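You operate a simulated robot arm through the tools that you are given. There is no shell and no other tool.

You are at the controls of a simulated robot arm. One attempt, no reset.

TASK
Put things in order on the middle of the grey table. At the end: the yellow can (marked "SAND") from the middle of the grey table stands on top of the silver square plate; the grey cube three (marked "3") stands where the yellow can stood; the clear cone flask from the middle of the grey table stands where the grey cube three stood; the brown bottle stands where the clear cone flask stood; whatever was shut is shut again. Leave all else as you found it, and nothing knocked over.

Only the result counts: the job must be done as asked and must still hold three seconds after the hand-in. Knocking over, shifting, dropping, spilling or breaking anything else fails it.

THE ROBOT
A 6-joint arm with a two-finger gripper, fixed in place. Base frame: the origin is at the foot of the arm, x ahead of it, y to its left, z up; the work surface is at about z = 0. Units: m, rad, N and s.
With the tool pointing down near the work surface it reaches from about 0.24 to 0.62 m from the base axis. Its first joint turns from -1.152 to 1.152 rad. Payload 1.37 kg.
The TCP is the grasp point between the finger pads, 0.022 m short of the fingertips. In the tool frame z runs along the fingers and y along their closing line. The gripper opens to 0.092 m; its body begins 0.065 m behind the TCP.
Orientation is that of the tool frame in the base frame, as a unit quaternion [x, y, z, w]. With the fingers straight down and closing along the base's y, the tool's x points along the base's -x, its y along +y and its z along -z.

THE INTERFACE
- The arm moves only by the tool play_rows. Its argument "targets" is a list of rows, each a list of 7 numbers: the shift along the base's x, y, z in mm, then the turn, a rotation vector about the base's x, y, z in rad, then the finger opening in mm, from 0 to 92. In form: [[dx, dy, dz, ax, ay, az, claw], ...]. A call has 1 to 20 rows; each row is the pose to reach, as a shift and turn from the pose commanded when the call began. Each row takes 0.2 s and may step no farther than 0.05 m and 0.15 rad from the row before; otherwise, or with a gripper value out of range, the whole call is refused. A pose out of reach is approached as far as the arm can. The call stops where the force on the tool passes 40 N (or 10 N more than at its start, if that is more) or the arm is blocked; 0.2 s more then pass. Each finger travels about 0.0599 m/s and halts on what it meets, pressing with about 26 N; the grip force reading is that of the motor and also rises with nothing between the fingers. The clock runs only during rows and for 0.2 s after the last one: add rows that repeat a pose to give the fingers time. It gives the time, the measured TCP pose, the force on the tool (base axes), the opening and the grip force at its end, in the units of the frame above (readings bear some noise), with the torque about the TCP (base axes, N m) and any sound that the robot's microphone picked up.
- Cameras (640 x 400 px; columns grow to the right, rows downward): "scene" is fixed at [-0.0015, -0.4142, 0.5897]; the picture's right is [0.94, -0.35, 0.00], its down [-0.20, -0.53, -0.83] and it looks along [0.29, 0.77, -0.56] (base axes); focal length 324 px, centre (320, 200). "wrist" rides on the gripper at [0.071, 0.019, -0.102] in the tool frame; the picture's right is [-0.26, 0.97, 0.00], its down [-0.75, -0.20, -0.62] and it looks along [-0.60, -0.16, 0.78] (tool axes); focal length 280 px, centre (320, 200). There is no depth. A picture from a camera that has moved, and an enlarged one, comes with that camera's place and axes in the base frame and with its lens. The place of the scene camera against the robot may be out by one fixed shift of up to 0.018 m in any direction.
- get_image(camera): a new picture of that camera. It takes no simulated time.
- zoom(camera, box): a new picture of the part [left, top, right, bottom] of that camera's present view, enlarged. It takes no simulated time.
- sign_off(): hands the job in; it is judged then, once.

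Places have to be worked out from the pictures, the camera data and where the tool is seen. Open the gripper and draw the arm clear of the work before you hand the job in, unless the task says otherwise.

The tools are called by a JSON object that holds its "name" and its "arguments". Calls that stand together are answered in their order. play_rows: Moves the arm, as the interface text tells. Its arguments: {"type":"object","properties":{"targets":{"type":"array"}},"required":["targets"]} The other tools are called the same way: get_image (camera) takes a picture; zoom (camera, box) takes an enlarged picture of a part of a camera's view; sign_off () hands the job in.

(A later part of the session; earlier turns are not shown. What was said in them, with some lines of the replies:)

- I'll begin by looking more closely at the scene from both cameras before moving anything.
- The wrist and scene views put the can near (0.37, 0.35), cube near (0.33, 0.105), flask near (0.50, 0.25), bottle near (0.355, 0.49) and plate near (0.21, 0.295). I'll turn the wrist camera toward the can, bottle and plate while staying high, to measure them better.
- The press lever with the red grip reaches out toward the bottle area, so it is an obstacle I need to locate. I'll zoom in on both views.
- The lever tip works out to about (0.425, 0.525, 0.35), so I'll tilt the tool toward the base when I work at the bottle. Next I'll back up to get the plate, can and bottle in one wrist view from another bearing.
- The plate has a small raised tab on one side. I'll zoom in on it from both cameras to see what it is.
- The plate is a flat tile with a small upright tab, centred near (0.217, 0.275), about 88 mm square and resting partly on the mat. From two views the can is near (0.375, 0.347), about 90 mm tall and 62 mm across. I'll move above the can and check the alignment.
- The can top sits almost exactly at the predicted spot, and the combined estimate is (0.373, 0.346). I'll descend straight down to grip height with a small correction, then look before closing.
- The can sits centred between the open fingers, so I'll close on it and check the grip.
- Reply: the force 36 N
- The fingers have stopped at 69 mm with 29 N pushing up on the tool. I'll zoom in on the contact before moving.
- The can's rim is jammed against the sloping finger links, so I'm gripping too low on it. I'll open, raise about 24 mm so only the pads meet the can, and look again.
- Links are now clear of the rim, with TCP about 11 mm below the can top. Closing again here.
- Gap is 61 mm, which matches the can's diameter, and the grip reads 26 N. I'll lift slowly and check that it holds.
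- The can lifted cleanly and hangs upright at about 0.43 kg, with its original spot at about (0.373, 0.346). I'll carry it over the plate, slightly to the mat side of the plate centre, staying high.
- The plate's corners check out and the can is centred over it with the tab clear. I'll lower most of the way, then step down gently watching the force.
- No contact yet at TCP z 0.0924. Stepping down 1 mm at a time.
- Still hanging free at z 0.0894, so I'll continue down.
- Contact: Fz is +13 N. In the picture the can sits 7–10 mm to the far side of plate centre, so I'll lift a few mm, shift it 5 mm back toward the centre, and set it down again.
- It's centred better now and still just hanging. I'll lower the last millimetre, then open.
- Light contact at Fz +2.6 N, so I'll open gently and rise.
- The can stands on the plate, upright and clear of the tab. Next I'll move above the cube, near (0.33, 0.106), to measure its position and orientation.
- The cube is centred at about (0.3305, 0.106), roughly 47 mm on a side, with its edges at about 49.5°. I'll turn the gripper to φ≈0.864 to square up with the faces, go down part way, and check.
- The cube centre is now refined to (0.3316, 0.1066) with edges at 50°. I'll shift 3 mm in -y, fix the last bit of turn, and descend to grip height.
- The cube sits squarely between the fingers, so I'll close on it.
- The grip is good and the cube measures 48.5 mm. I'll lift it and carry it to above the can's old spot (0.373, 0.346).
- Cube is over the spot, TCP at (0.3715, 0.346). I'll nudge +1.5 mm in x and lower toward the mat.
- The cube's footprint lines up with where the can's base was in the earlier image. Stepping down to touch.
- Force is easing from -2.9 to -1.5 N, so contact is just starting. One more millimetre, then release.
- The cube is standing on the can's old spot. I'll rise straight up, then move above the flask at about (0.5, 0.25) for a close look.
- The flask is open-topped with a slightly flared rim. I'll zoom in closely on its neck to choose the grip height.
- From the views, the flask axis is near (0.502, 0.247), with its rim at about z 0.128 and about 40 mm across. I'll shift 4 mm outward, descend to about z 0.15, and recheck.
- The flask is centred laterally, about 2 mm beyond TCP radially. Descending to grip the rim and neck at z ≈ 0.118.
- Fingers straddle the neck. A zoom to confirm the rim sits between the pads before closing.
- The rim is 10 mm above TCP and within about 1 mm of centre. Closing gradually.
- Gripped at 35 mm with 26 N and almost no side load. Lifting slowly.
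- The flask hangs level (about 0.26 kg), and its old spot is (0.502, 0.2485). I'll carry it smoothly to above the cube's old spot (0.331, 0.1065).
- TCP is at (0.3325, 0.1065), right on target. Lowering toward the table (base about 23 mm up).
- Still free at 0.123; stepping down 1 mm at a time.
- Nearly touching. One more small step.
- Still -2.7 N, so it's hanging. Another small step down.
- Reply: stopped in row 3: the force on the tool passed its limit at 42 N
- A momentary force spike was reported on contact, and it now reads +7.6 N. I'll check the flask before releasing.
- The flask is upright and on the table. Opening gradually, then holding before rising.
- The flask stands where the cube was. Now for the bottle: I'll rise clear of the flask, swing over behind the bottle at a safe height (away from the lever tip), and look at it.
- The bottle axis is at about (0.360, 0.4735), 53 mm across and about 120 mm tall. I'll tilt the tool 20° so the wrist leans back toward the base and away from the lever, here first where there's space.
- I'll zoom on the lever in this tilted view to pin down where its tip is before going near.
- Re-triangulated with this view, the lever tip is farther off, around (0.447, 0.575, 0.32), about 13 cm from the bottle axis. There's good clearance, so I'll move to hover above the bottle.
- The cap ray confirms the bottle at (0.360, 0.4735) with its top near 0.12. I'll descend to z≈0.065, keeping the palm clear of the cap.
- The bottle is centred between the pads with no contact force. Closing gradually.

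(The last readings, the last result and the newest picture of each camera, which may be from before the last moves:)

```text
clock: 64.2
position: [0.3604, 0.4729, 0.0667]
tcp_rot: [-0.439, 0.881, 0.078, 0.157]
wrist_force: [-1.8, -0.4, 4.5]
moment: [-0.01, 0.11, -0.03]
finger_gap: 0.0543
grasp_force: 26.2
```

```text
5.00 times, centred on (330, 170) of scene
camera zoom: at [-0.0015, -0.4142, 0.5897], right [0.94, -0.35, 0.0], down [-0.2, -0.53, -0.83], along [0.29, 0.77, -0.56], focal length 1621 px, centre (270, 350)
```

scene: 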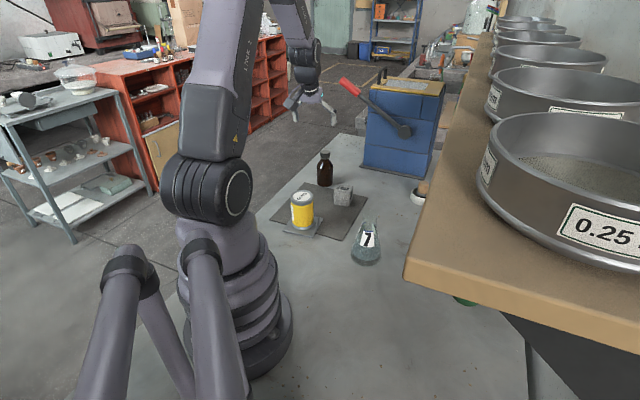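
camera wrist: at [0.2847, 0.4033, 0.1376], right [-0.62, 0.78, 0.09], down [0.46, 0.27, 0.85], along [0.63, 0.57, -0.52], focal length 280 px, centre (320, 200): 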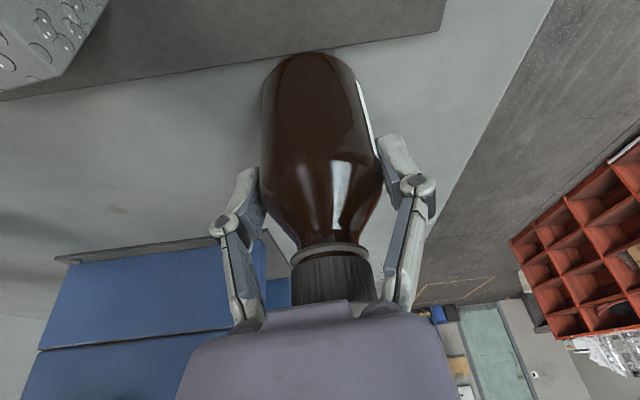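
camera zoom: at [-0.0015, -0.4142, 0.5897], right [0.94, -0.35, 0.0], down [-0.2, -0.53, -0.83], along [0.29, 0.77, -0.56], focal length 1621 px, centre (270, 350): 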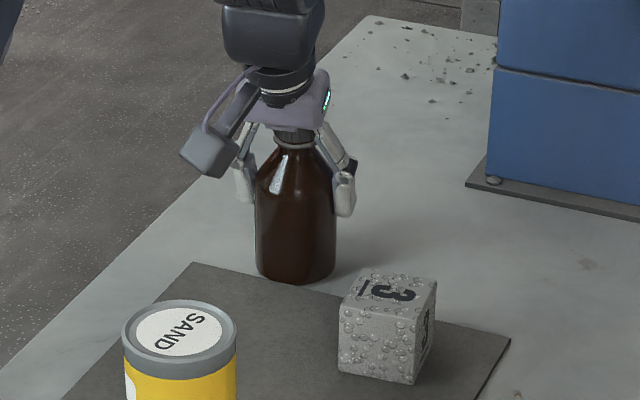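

Gripped at 54 mm with 26 N and low side load. Lifting slowly.

{"name": "play_rows", "arguments": {"targets": [[0, 0, 3, 0, 0, 0, 40], [0, 0, 7, 0, 0, 0, 40], [0, 0, 14, 0, 0, 0, 40], [0, 0, 22, 0, 0, 0, 40], [0, 0, 30, 0, 0, 0, 40], [0, 0, 30, 0, 0, 0, 40]]}}

{"name": "get_image", "arguments": {"camera": "wrist"}}

{"name": "zoom", "arguments": {"camera": "scene", "box": [290, 110, 370, 210]}}

```text
clock: 65.6
position: [0.3621, 0.4722, 0.0967]
tcp_rot: [-0.439, 0.881, 0.078, 0.157]
wrist_force: [-0.2, -0.4, -1.4]
moment: [-0.03, -0.01, 0.01]
finger_gap: 0.0544
grasp_force: 26.1
```

```text
taken
camera wrist: at [0.2854, 0.4032, 0.1685], right [-0.62, 0.78, 0.09], down [0.46, 0.27, 0.85], along [0.63, 0.57, -0.52], focal length 280 px, centre (320, 200)
```

wrist: 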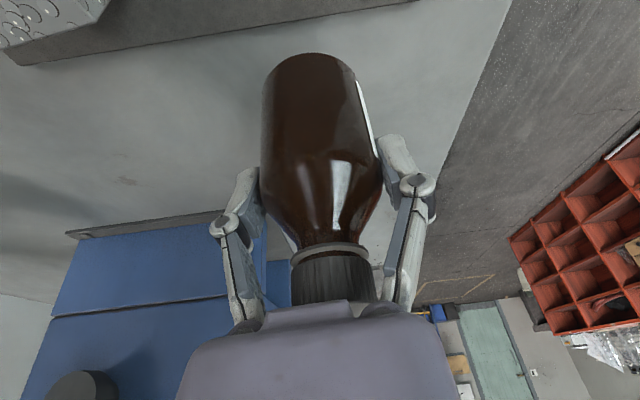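

```text
4.00 times, centred on (330, 160) of scene
camera zoom: at [-0.0015, -0.4142, 0.5897], right [0.94, -0.35, 0.0], down [-0.2, -0.53, -0.83], along [0.29, 0.77, -0.56], focal length 1297 px, centre (280, 360)
```

zoom: 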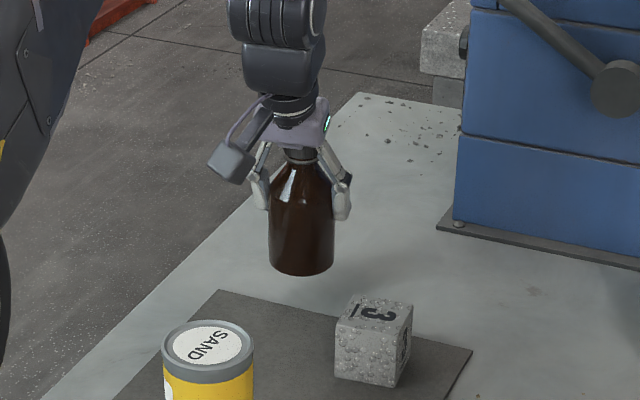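

The bottle hangs upright. I'll lift it to about z 0.165, swing it back and around to the flask's old spot (0.5015, 0.2485) while rotating about vertical only, and stop a few cm above the table.

{"name": "play_rows", "arguments": {"targets": [[0, 0, 20, 0, 0, 0, 40], [0, -5, 45, 0, 0, 0, 40], [0, -20, 65, 0, 0, -0.03, 40], [0, -45, 70, 0, 0, -0.08, 40], [8, -70, 70, 0, 0, -0.13, 40], [22, -95, 70, 0, 0, -0.18, 40], [38, -118, 70, 0, 0, -0.23, 40], [55, -140, 70, 0, 0, -0.28, 40], [72, -162, 70, 0, 0, -0.33, 40], [90, -182, 70, 0, 0, -0.38, 40], [108, -200, 70, 0, 0, -0.42, 40], [124, -214, 70, 0, 0, -0.45, 40], [135, -222, 65, 0, 0, -0.465, 40], [139, -225, 50, 0, 0, -0.465, 40], [139, -225, 35, 0, 0, -0.465, 40], [139, -225, 35, 0, 0, -0.465, 40]]}}

{"name": "get_image", "arguments": {"camera": "wrist"}}

{"name": "zoom", "arguments": {"camera": "scene", "box": [320, 90, 440, 240]}}

```text
clock: 69.0
position: [0.4993, 0.2479, 0.1313]
tcp_rot: [-0.225, 0.958, 0.04, 0.171]
wrist_force: [-0.1, -0.9, -0.8]
moment: [-0.06, -0.01, 0.02]
finger_gap: 0.0543
grasp_force: 26.3
```

```text
taken
camera wrist: at [0.4015, 0.2207, 0.203], right [-0.21, 0.97, 0.09], down [0.53, 0.04, 0.85], along [0.82, 0.22, -0.52], focal length 280 px, centre (320, 200)
```

wrist: 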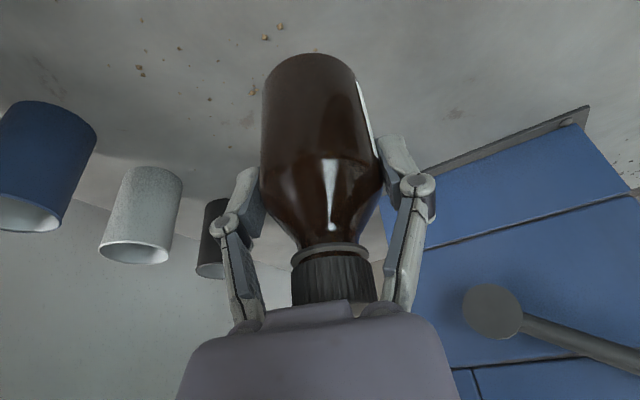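

```text
2.67 times, centred on (380, 165) of scene
camera zoom: at [-0.0014, -0.4142, 0.5897], right [0.94, -0.35, 0.0], down [-0.2, -0.53, -0.83], along [0.29, 0.77, -0.56], focal length 865 px, centre (160, 293)
```

zoom: 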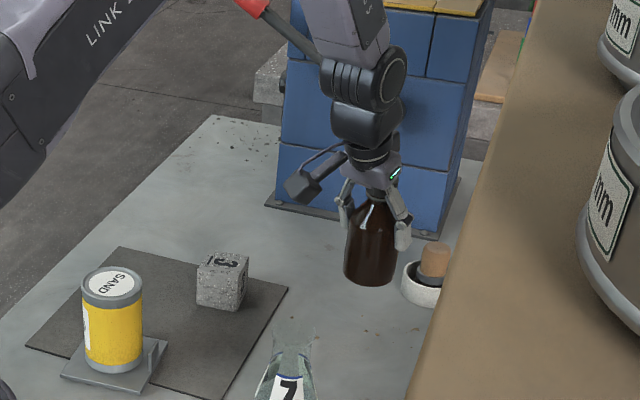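

The bottle is at roughly (0.502, 0.249) and clear of the mortar. Lowering with a slight -1 mm correction.

{"name": "play_rows", "arguments": {"targets": [[-1, -1, -12, 0, 0, 0, 40], [-1, -1, -24, 0, 0, 0, 40], [-1, -1, -36, 0, 0, 0, 40], [-1, -1, -46, 0, 0, 0, 40], [-1, -1, -54, 0, 0, 0, 40], [-1, -1, -59, 0, 0, 0, 40], [-1, -1, -61, 0, 0, 0, 40], [-1, -1, -61, 0, 0, 0, 40]]}}

{"name": "zoom", "arguments": {"camera": "scene", "box": [360, 130, 440, 230]}}

{"name": "get_image", "arguments": {"camera": "wrist"}}

```text
clock: 70.8
position: [0.4992, 0.2463, 0.0707]
tcp_rot: [-0.225, 0.958, 0.04, 0.171]
wrist_force: [-0.1, 0.1, -0.6]
moment: [-0.02, 0.01, -0.02]
finger_gap: 0.0544
grasp_force: 26.3
```

```text
4.00 times, centred on (400, 180) of scene
camera zoom: at [-0.0014, -0.4142, 0.5897], right [0.94, -0.35, 0.0], down [-0.2, -0.53, -0.83], along [0.29, 0.77, -0.56], focal length 1297 px, centre (0, 280)
```

zoom: 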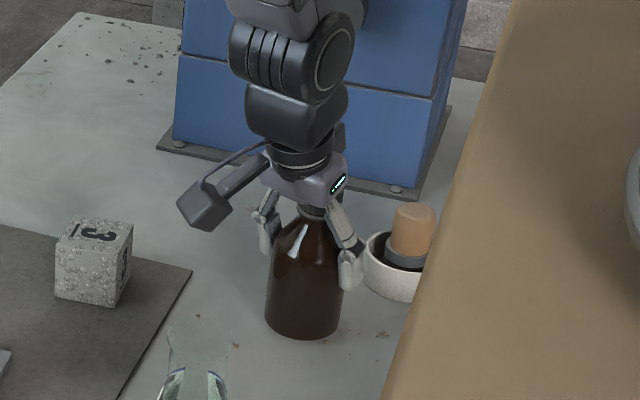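

```text
taken
camera wrist: at [0.4, 0.2187, 0.142], right [-0.21, 0.97, 0.09], down [0.53, 0.04, 0.85], along [0.82, 0.22, -0.53], focal length 280 px, centre (320, 200)
```

wrist: 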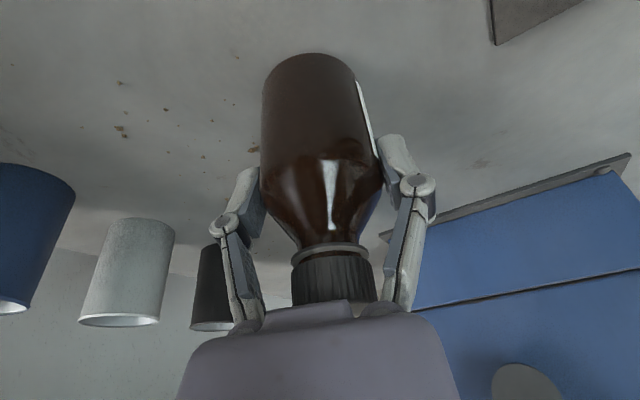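

The base lines up with the flask's old footprint in the scene view. Stepping down the last few mm.

{"name": "play_rows", "arguments": {"targets": [[0, 0, -1, 0, 0, 0, 40], [0, 0, -2, 0, 0, 0, 40], [0, 0, -2.8, 0, 0, 0, 40], [0, 0, -2.8, 0, 0, 0, 40]]}}

```text
clock: 71.8
position: [0.4987, 0.2461, 0.0676]
tcp_rot: [-0.225, 0.959, 0.04, 0.17]
wrist_force: [0.0, 0.0, -1.3]
moment: [0.01, 0.01, 0.01]
finger_gap: 0.0541
grasp_force: 26.0
```

Still hanging at 0.0676; continuing in half-millimetre steps.

{"name": "play_rows", "arguments": {"targets": [[0, 0, -0.5, 0, 0, 0, 40], [0, 0, -1, 0, 0, 0, 40], [0, 0, -1, 0, 0, 0, 40]]}}

```text
clock: 72.6
position: [0.4996, 0.2462, 0.0669]
tcp_rot: [-0.225, 0.959, 0.04, 0.171]
wrist_force: [0.5, 0.8, -1.5]
moment: [0.03, 0.0, 0.05]
finger_gap: 0.0543
grasp_force: 25.3
```

Force is unchanged, so a bit further.

{"name": "play_rows", "arguments": {"targets": [[0, 0, -0.5, 0, 0, 0, 40], [0, 0, -1, 0, 0, 0, 40], [0, 0, -1, 0, 0, 0, 40]]}}

```text
clock: 73.4
position: [0.5001, 0.2461, 0.0658]
tcp_rot: [-0.225, 0.959, 0.04, 0.171]
wrist_force: [-4.1, -0.8, 6.8]
moment: [0.11, 0.18, 0.07]
finger_gap: 0.0542
grasp_force: 26.2
```

Contact at +6.8 N. Opening gradually, then checking before rising.

{"name": "play_rows", "arguments": {"targets": [[0, 0, 0.3, 0, 0, 0, 54], [0, 0, 0.3, 0, 0, 0, 58], [0, 0, 0.3, 0, 0, 0, 66], [0, 0, 0.3, 0, 0, 0, 80], [0, 0, 0.3, 0, 0, 0, 92], [0, 0, 0.3, 0, 0, 0, 92]]}}

{"name": "get_image", "arguments": {"camera": "wrist"}}

{"name": "zoom", "arguments": {"camera": "scene", "box": [360, 130, 440, 230]}}

```text
clock: 74.8
position: [0.4993, 0.2452, 0.066]
tcp_rot: [-0.224, 0.959, 0.041, 0.171]
wrist_force: [0.8, 0.0, -0.2]
moment: [-0.01, -0.01, 0.01]
finger_gap: 0.092
grasp_force: 0.0
```

```text
taken
camera wrist: at [0.4002, 0.2187, 0.1376], right [-0.21, 0.97, 0.09], down [0.53, 0.04, 0.85], along [0.82, 0.22, -0.52], focal length 280 px, centre (320, 200)
```

wrist: 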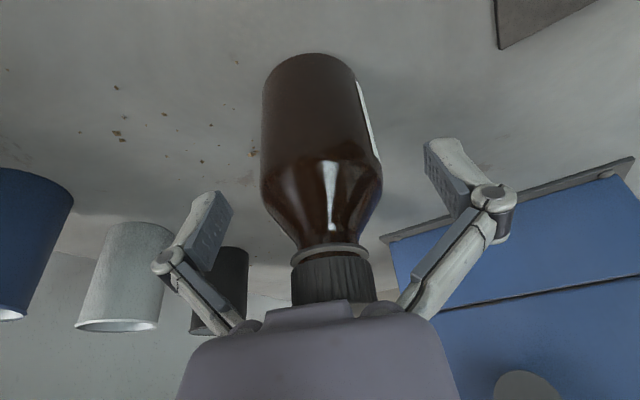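

```text
4.00 times, centred on (400, 180) of scene
camera zoom: at [-0.0015, -0.4142, 0.5897], right [0.94, -0.35, 0.0], down [-0.2, -0.53, -0.83], along [0.29, 0.77, -0.56], focal length 1297 px, centre (0, 280)
```

zoom: 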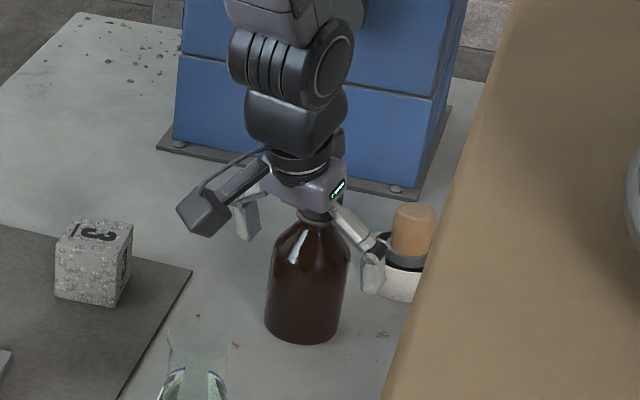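

The bottle stands upright on its own between the open fingers. Rising straight up, then drawing back.

{"name": "play_rows", "arguments": {"targets": [[0, 0, 10, 0, 0, 0, 92], [0, 0, 25, 0, 0, 0, 92], [0, 0, 50, 0, 0, 0, 92], [0, 0, 80, 0, 0, 0, 92], [0, 0, 110, 0, 0, 0, 92], [0, 0, 140, 0, 0, 0, 92], [-15, -5, 165, 0, 0, 0, 92], [-45, -5, 180, 0, 0, 0, 92], [-75, 0, 190, 0, 0, 0, 92], [-105, 5, 190, 0, 0, 0, 92], [-105, 5, 190, 0, 0, 0, 92]]}}

{"name": "get_image", "arguments": {"camera": "wrist"}}

{"name": "get_image", "arguments": {"camera": "scene"}}

```text
clock: 77.2
position: [0.3943, 0.2517, 0.2547]
tcp_rot: [-0.225, 0.958, 0.041, 0.171]
wrist_force: [0.5, 0.6, 0.3]
moment: [0.02, -0.01, 0.04]
finger_gap: 0.092
grasp_force: 0.1
```

```text
taken
camera wrist: at [0.2942, 0.2242, 0.3263], right [-0.21, 0.97, 0.09], down [0.53, 0.04, 0.85], along [0.82, 0.22, -0.52], focal length 280 px, centre (320, 200)
```

wrist: 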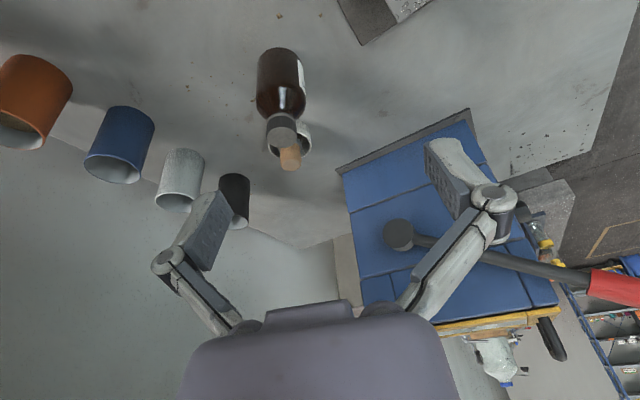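

```text
taken
```

scene: 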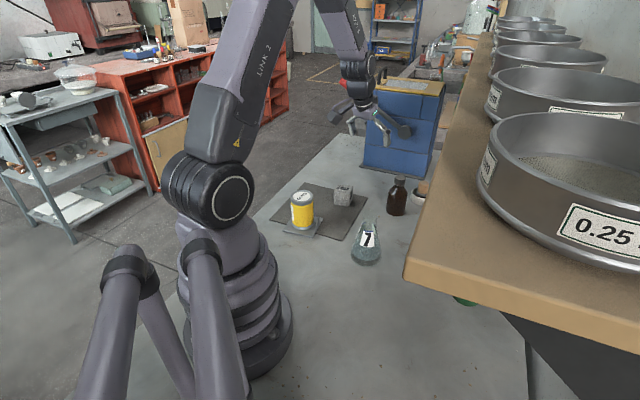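

All four are in place. I'll undo the tilt and go back to about the starting pose, so I can compare against the first wrist picture.

{"name": "play_rows", "arguments": {"targets": [[-7, -17, 7, -0.0518, 0.1045, 0, 92], [-14, -34, 14, -0.1036, 0.2091, 0, 92], [-21, -50, 19, -0.1554, 0.3136, 0, 92], [-21, -50, 19, -0.1554, 0.3136, 0, 92]]}}

{"name": "play_rows", "arguments": {"targets": [[0, 0, 0, 0, 0, -0.12, 92], [0, 0, 0, 0, 0, -0.24, 92], [0, 0, 0, 0, 0, -0.36, 92], [0, 0, 0, 0, 0, -0.46, 92], [0, 0, 0, 0, 0, -0.46, 92]]}}

{"name": "get_image", "arguments": {"camera": "wrist"}}

{"name": "zoom", "arguments": {"camera": "scene", "box": [240, 120, 450, 280]}}

```text
clock: 78.2
position: [0.3728, 0.2005, 0.2743]
tcp_rot: [-0.228, 0.974, 0.001, 0.0]
wrist_force: [-0.2, -0.2, 0.5]
moment: [-0.03, -0.01, 0.0]
finger_gap: 0.0919
grasp_force: 0.0
```

```text
clock: 79.4
position: [0.3741, 0.2008, 0.2738]
tcp_rot: [0.001, 1.0, 0.0, 0.001]
wrist_force: [-0.2, 0.6, -0.3]
moment: [-0.01, 0.01, 0.01]
finger_gap: 0.092
grasp_force: 0.1
```

```text
taken
camera wrist: at [0.3029, 0.2209, 0.3763], right [0.26, 0.96, 0.0], down [0.75, -0.21, 0.63], along [0.6, -0.16, -0.78], focal length 280 px, centre (320, 200)
```

wrist: 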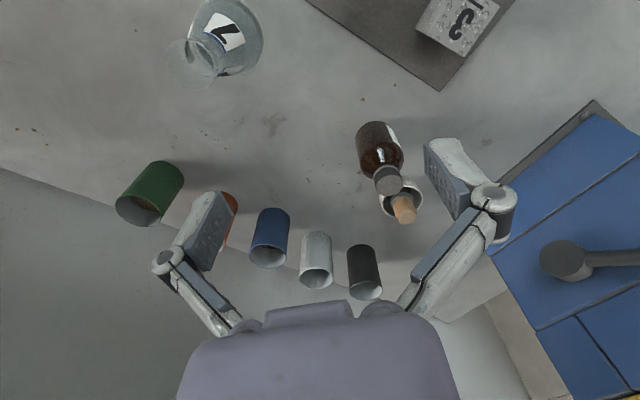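

```text
2.50 times, centred on (345, 200) of scene
camera zoom: at [-0.0015, -0.4142, 0.5897], right [0.94, -0.35, 0.0], down [-0.2, -0.53, -0.83], along [0.29, 0.77, -0.56], focal length 810 px, centre (258, 200)
```

zoom: 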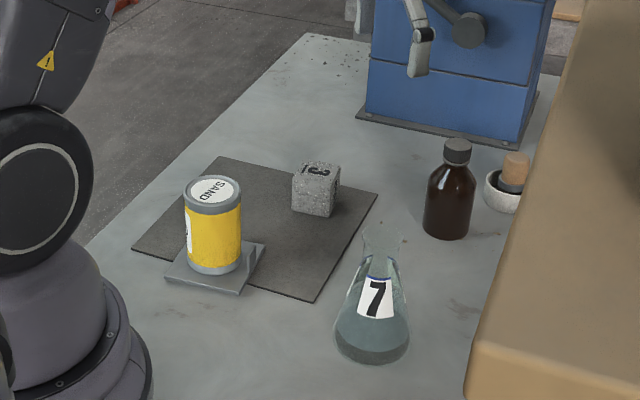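

Everything matches the original footprints: the cube on the can's spot, the bottle on the flask's and the flask on the cube's. Cups, mortar, lever and mat look unchanged. One last close look at the can and plate and the rest before handing in.

{"name": "zoom", "arguments": {"camera": "scene", "box": [280, 180, 340, 245]}}

{"name": "zoom", "arguments": {"camera": "scene", "box": [350, 160, 430, 270]}}

```text
6.15 times, centred on (310, 212) of scene
camera zoom: at [-0.0015, -0.4142, 0.5897], right [0.94, -0.35, 0.0], down [-0.2, -0.53, -0.83], along [0.29, 0.77, -0.56], focal length 1995 px, centre (382, 123)
```

zoom: 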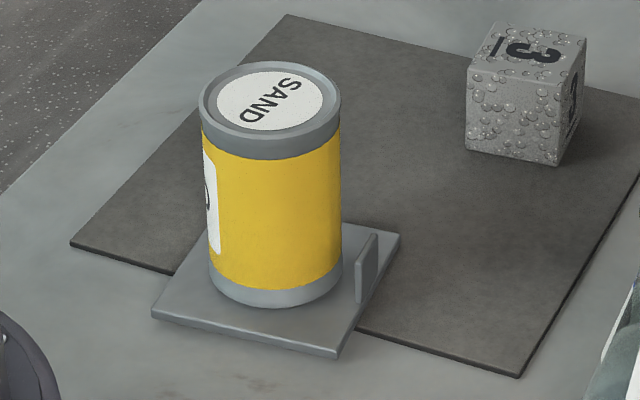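

```text
3.64 times, centred on (390, 215) of scene
camera zoom: at [-0.0015, -0.4142, 0.5897], right [0.94, -0.35, 0.0], down [-0.2, -0.53, -0.83], along [0.29, 0.77, -0.56], focal length 1179 px, centre (66, 146)
```

zoom: 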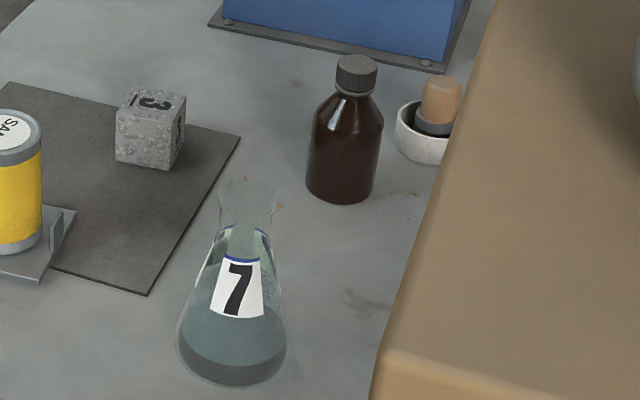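

The can stands flat on the plate, and the cube, flask and bottle are all upright on their target spots. The gripper is open and the arm is clear, so I'm handing the job in.

{"name": "sign_off", "arguments": {}}

```text
The job is handed in.
```

The job is done and handed in; no verdict has come back yet. The last pictures showed everything upright and in place:

- **Yellow can:** it stands on the silver plate, within a few millimetres of the centre and clear of the plate's raised tab.
- **Grey cube three:** it stands where the can was.
- **Clear cone flask:** it stands where the cube was, upright with its liquid still in it.
- **Brown bottle:** it stands where the flask was, clear of the mortar, with its cap still on.

Compared with the first pictures, the moved items match the original footprints to within about 3 mm. The cups, mortar, mat, plate and press lever look unchanged. I never had to open anything, so nothing needed shutting again.

- **Can grip:** my first grip was too low and jammed the finger links on the rim. I let go and took it again higher up. The can shifted a few millimetres at most, and I placed the cube by the can's position from before that.
- **Flask contact:** the arm reported a brief 42 N force as the flask touched the table. It was standing normally afterwards and showed no damage.

The gripper is open and the arm is back at its starting pose.
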